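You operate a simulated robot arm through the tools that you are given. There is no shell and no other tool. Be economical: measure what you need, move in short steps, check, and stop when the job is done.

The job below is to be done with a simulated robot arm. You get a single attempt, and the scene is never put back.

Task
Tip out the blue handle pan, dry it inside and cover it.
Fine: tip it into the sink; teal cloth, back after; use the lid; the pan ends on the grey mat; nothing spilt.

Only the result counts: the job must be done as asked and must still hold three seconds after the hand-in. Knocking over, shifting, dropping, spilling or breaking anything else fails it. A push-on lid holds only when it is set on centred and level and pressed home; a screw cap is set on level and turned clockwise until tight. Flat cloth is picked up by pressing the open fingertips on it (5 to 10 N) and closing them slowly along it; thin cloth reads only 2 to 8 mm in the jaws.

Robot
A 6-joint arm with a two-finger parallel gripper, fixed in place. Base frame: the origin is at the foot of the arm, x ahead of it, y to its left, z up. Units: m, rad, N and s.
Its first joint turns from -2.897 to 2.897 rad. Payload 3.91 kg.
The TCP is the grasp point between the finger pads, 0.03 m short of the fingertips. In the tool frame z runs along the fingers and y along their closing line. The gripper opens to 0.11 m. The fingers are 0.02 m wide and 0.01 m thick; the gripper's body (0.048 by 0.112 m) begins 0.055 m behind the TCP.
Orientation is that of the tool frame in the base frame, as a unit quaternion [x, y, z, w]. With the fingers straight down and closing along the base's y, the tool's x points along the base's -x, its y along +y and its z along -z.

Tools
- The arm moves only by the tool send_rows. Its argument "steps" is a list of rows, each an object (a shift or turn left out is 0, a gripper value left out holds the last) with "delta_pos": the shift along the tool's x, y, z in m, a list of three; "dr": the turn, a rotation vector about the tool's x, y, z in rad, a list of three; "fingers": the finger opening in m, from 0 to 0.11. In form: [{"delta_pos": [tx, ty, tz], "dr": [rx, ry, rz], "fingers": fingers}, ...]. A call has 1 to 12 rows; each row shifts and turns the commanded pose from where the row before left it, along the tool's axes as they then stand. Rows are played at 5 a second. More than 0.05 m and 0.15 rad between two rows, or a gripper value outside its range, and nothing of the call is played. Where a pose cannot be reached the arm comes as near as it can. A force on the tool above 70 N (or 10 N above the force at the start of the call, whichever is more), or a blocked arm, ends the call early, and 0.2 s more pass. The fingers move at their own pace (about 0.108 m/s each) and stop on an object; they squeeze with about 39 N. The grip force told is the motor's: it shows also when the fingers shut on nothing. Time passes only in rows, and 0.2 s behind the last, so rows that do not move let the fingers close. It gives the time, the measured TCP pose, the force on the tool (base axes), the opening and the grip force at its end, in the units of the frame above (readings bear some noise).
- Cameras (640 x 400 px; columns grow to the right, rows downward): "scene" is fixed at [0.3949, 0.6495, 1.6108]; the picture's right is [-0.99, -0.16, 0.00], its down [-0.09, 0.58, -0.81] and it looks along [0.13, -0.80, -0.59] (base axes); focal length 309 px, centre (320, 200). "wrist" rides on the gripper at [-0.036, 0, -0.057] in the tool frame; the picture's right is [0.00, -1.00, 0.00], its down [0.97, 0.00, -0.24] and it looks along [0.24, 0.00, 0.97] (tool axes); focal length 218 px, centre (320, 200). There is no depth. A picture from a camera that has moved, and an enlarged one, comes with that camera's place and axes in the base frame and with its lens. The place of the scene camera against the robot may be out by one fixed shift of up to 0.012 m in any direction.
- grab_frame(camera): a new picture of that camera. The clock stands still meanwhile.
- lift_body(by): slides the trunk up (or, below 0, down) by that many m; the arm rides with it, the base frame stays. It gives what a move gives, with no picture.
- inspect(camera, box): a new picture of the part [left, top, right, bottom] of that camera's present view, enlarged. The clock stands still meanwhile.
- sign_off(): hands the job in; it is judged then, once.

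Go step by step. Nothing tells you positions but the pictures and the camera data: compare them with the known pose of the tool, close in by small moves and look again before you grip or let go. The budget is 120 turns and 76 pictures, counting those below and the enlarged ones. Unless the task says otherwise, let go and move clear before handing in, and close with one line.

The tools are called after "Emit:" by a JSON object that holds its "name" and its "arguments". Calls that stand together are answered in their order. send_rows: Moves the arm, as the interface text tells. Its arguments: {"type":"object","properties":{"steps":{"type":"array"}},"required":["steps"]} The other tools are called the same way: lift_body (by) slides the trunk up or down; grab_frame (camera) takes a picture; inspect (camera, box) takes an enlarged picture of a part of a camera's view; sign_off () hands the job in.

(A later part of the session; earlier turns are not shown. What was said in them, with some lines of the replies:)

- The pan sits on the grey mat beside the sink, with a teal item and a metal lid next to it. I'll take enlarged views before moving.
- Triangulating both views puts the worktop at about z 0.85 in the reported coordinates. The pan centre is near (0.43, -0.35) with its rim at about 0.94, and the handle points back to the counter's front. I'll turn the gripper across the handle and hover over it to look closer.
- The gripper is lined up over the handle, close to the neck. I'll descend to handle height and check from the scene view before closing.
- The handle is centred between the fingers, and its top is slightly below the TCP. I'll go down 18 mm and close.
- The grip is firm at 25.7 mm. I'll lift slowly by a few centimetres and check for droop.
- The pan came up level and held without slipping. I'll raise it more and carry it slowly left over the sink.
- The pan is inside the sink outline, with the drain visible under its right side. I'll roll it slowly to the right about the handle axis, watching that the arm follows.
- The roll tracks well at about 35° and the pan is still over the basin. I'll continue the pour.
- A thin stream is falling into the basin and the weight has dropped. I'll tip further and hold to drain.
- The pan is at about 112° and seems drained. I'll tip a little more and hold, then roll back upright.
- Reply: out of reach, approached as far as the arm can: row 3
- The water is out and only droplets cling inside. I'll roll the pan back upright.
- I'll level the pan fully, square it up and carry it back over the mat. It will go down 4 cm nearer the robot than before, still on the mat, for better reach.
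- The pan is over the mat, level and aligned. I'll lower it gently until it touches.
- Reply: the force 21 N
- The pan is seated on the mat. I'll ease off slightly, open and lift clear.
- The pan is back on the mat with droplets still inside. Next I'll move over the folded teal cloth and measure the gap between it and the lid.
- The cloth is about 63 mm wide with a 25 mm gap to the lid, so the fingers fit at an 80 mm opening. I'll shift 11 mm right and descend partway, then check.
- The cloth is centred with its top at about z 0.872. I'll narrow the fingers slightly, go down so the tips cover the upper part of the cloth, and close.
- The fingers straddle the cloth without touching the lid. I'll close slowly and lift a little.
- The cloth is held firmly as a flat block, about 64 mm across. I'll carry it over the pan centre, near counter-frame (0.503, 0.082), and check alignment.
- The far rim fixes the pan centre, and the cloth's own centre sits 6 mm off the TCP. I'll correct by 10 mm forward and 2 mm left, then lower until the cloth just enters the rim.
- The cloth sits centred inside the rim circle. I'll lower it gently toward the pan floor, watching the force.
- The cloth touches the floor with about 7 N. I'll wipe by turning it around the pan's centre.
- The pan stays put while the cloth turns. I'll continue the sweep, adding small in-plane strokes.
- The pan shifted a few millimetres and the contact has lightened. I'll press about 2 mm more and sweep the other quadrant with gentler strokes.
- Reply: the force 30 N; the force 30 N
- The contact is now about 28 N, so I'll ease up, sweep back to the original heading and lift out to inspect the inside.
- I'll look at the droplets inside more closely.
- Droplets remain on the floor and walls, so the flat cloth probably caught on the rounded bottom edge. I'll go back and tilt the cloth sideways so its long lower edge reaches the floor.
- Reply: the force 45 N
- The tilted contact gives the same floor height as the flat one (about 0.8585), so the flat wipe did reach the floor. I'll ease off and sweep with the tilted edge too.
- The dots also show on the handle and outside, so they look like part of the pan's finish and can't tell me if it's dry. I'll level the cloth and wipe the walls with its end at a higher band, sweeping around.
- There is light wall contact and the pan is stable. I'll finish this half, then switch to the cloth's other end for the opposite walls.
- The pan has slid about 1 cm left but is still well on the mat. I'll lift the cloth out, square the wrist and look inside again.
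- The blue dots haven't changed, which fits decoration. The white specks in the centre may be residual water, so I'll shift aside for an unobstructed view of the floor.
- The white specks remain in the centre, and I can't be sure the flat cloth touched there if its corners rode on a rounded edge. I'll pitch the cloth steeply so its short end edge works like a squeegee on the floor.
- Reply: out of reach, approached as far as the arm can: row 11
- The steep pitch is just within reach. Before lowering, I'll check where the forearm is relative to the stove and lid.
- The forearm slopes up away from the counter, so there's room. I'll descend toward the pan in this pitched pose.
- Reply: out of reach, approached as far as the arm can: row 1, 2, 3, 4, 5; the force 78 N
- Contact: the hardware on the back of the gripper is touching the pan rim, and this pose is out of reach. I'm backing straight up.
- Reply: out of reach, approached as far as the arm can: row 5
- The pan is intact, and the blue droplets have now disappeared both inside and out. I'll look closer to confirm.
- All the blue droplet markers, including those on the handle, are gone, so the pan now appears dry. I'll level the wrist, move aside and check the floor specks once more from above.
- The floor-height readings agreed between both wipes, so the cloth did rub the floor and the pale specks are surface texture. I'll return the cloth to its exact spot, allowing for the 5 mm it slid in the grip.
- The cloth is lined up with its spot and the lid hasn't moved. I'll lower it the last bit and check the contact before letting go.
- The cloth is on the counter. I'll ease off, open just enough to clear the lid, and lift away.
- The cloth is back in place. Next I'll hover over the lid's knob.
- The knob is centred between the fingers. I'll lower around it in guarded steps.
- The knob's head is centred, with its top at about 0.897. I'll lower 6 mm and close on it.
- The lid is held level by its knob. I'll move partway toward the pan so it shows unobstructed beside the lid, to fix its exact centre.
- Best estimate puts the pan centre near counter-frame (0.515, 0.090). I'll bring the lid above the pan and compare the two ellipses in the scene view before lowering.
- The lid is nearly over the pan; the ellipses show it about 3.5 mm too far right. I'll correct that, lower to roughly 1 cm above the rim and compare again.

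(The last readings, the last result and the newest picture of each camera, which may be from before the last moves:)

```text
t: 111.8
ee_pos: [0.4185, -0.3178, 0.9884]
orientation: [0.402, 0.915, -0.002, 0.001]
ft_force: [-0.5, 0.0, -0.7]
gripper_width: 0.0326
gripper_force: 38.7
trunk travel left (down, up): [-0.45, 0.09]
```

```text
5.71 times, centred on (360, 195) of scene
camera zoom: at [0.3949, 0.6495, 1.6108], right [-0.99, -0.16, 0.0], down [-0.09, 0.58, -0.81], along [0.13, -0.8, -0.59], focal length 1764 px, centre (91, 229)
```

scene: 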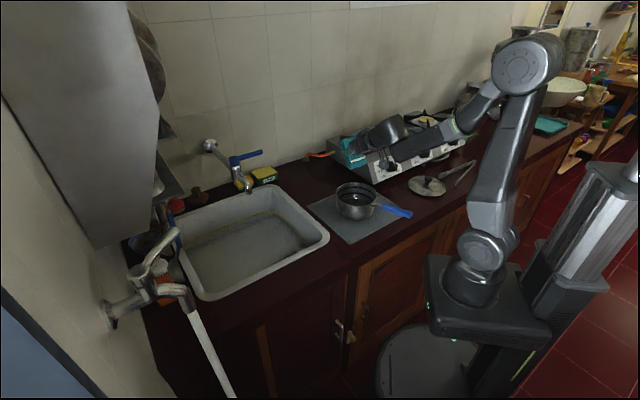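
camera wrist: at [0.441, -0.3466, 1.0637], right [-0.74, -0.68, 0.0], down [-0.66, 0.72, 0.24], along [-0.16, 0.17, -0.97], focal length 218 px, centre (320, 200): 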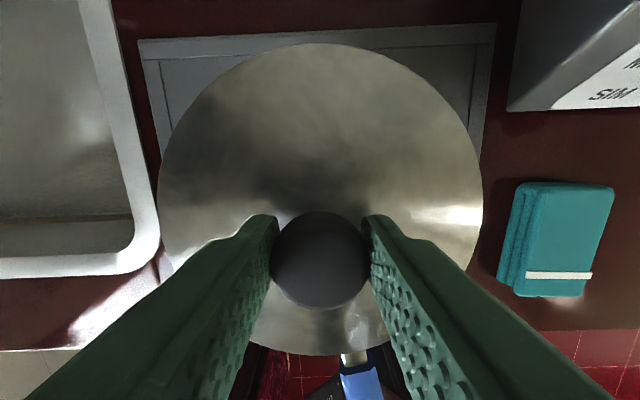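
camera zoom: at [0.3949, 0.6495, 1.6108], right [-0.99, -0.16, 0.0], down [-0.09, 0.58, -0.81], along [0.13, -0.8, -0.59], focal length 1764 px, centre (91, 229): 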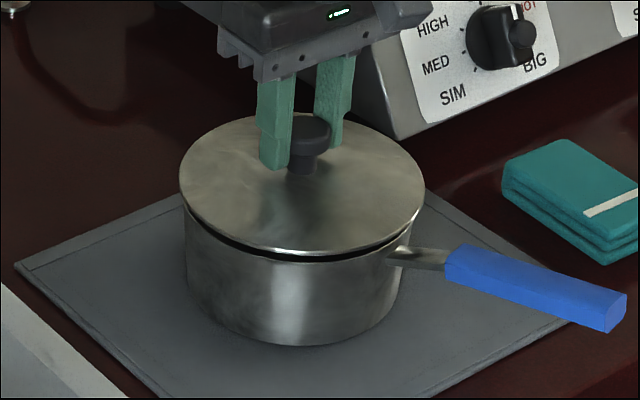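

The alignment is within about 2 mm. I'll nudge 1.5 mm left and lower until the lid touches the rim.

Emit:
{"name": "send_rows", "arguments": {"steps": [{"delta_pos": [0, 0.0015, 0.003]}, {"delta_pos": [0, 0, 0.003]}, {"delta_pos": [0, 0, 0.002]}, {}]}}

Emit:
{"name": "send_rows", "arguments": {"steps": [{"delta_pos": [0, 0, 0.0015]}, {"delta_pos": [0, 0, 0.0015]}, {}]}}

```text
t: 112.8
ee_pos: [0.421, -0.3179, 0.9799]
orientation: [0.402, 0.916, -0.002, 0.001]
ft_force: [0.5, -0.5, -0.5]
gripper_width: 0.033
gripper_force: 38.7
trunk travel left (down, up): [-0.45, 0.09]
```

```text
t: 113.6
ee_pos: [0.4202, -0.3175, 0.9803]
orientation: [0.402, 0.916, -0.002, 0.004]
ft_force: [2.9, -4.7, 28.2]
gripper_width: 0.033
gripper_force: 38.8
trunk travel left (down, up): [-0.45, 0.09]
```

Contact came at about z 0.980. I'll check the seating before pressing.

Emit:
{"name": "inspect", "arguments": {"camera": "scene", "box": [325, 165, 395, 225]}}

```text
6.67 times, centred on (360, 195) of scene
camera zoom: at [0.3949, 0.6495, 1.6108], right [-0.99, -0.16, 0.0], down [-0.09, 0.58, -0.81], along [0.13, -0.8, -0.59], focal length 2058 px, centre (53, 233)
```

zoom: 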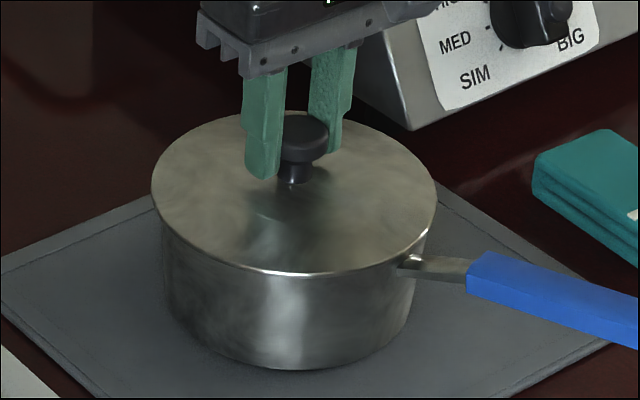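

The lid looks level and concentric, with no gap. I'll press it home.

Emit:
{"name": "send_rows", "arguments": {"steps": [{"delta_pos": [0, 0, 0.001]}, {"delta_pos": [0, 0, 0.001]}, {}]}}

```text
t: 114.4
ee_pos: [0.4196, -0.3177, 0.9786]
orientation: [0.402, 0.916, -0.002, 0.005]
ft_force: [5.2, -6.3, 55.9]
gripper_width: 0.0328
gripper_force: 38.8
trunk travel left (down, up): [-0.45, 0.09]
```

Pressing gave 56 N. I'll back off, release the knob and inspect how the lid sits.

Emit:
{"name": "send_rows", "arguments": {"steps": [{"delta_pos": [0, 0, -0.003]}, {}, {"fingers": 0.06}, {}, {}, {"delta_pos": [0, 0, -0.03]}, {"delta_pos": [0, 0, -0.04]}, {}]}}

Emit:
{"name": "inspect", "arguments": {"camera": "scene", "box": [325, 165, 395, 225]}}

Emit:
{"name": "grab_frame", "arguments": {"camera": "wrist"}}

```text
t: 116.2
ee_pos: [0.4232, -0.3182, 1.0483]
orientation: [0.402, 0.915, -0.001, 0.001]
ft_force: [0.7, 0.6, 1.0]
gripper_width: 0.0599
gripper_force: 0.1
trunk travel left (down, up): [-0.45, 0.09]
```

```text
6.67 times, centred on (360, 195) of scene
camera zoom: at [0.3949, 0.6495, 1.6108], right [-0.99, -0.16, 0.0], down [-0.09, 0.58, -0.81], along [0.13, -0.8, -0.59], focal length 2058 px, centre (53, 233)
```

zoom: 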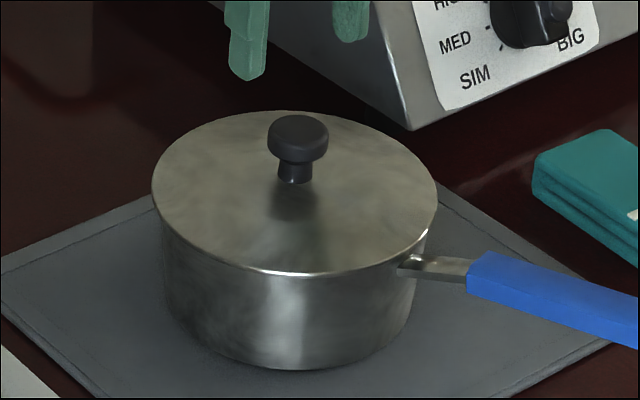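

```text
5 pictures are left
camera wrist: at [0.4478, -0.3437, 1.1065], right [-0.74, -0.68, 0.0], down [-0.66, 0.72, 0.24], along [-0.16, 0.17, -0.97], focal length 218 px, centre (320, 200)
```

wrist: 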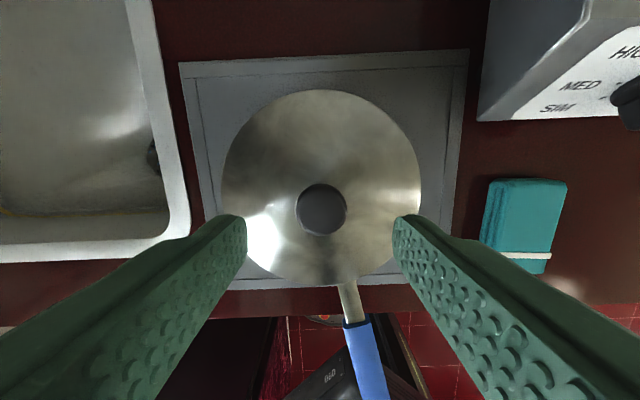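

The lid sits level and covers the rim. To be sure it's home, I'll close the fingers and press straight down on the knob's centre.

Emit:
{"name": "send_rows", "arguments": {"steps": [{"delta_pos": [0.0025, 0, 0], "fingers": 0.0}, {}, {}, {"delta_pos": [0, 0, 0.03]}, {"delta_pos": [0, 0, 0.012]}, {}]}}

Emit:
{"name": "send_rows", "arguments": {"steps": [{"delta_pos": [0, 0, 0.002]}, {"delta_pos": [0, 0, 0.002]}, {"delta_pos": [0, 0, 0.002]}, {}]}}

```text
t: 117.6
ee_pos: [0.4193, -0.3158, 1.0063]
orientation: [0.401, 0.916, -0.001, 0.002]
ft_force: [-0.1, -0.6, -0.2]
gripper_width: 0.0
gripper_force: 37.4
trunk travel left (down, up): [-0.45, 0.09]
```

```text
t: 118.6
ee_pos: [0.4201, -0.3151, 1.0042]
orientation: [0.403, 0.915, -0.004, 0.005]
ft_force: [4.0, -6.0, 43.4]
gripper_width: 0.0001
gripper_force: 37.3
trunk travel left (down, up): [-0.45, 0.09]
```

Emit:
{"name": "send_rows", "arguments": {"steps": [{"delta_pos": [0, 0, 0.001]}, {"delta_pos": [0, 0, 0.0007]}, {}, {}]}}

```text
t: 119.6
ee_pos: [0.418, -0.3148, 1.0041]
orientation: [0.403, 0.915, -0.002, 0.007]
ft_force: [5.6, -6.0, 62.8]
gripper_width: 0.0
gripper_force: 38.0
trunk travel left (down, up): [-0.45, 0.09]
```

The lid takes 63 N without moving, so it's home. I'll lift straight up, move clear and do a last check.

Emit:
{"name": "send_rows", "arguments": {"steps": [{"delta_pos": [0, 0, -0.008]}, {"delta_pos": [0, 0, -0.03]}, {"delta_pos": [0, 0, -0.045]}, {"delta_pos": [0, 0, -0.045]}, {"delta_pos": [0.03, 0, -0.03]}, {"delta_pos": [0.03, 0, 0]}, {}, {}]}}

Emit:
{"name": "inspect", "arguments": {"camera": "scene", "box": [325, 165, 395, 225]}}

Emit:
{"name": "grab_frame", "arguments": {"camera": "scene"}}

```text
t: 121.4
ee_pos: [0.3781, -0.2706, 1.155]
orientation: [0.402, 0.916, -0.002, 0.001]
ft_force: [0.2, -0.3, -0.1]
gripper_width: 0.0002
gripper_force: 37.5
trunk travel left (down, up): [-0.45, 0.09]
```

```text
6.67 times, centred on (360, 195) of scene
camera zoom: at [0.3949, 0.6495, 1.6108], right [-0.99, -0.16, 0.0], down [-0.09, 0.58, -0.81], along [0.13, -0.8, -0.59], focal length 2058 px, centre (53, 233)
```

zoom: 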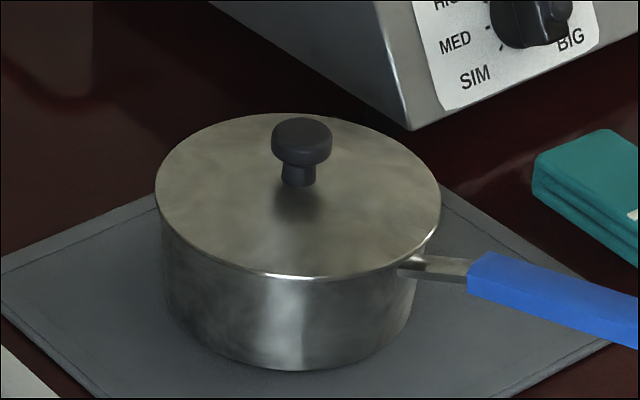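

```text
3 pictures are left
```

scene: 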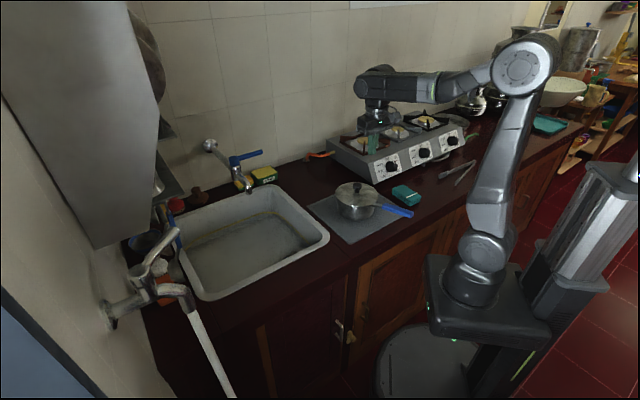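

The pan is on the grey mat with the lid concentric and level. The cloth is back in its place, the counter is clear and the arm is away, so I'm handing in.

Emit:
{"name": "sign_off", "arguments": {}}

```text
The job is handed in.
```

I tipped the blue-handled pan into the sink, wiped it inside with the teal cloth, put the cloth back, and pressed the lid on with the pan on the grey mat. I saw no spills, but some pale specks stayed on the pan floor after wiping; I took them for surface texture, not water.
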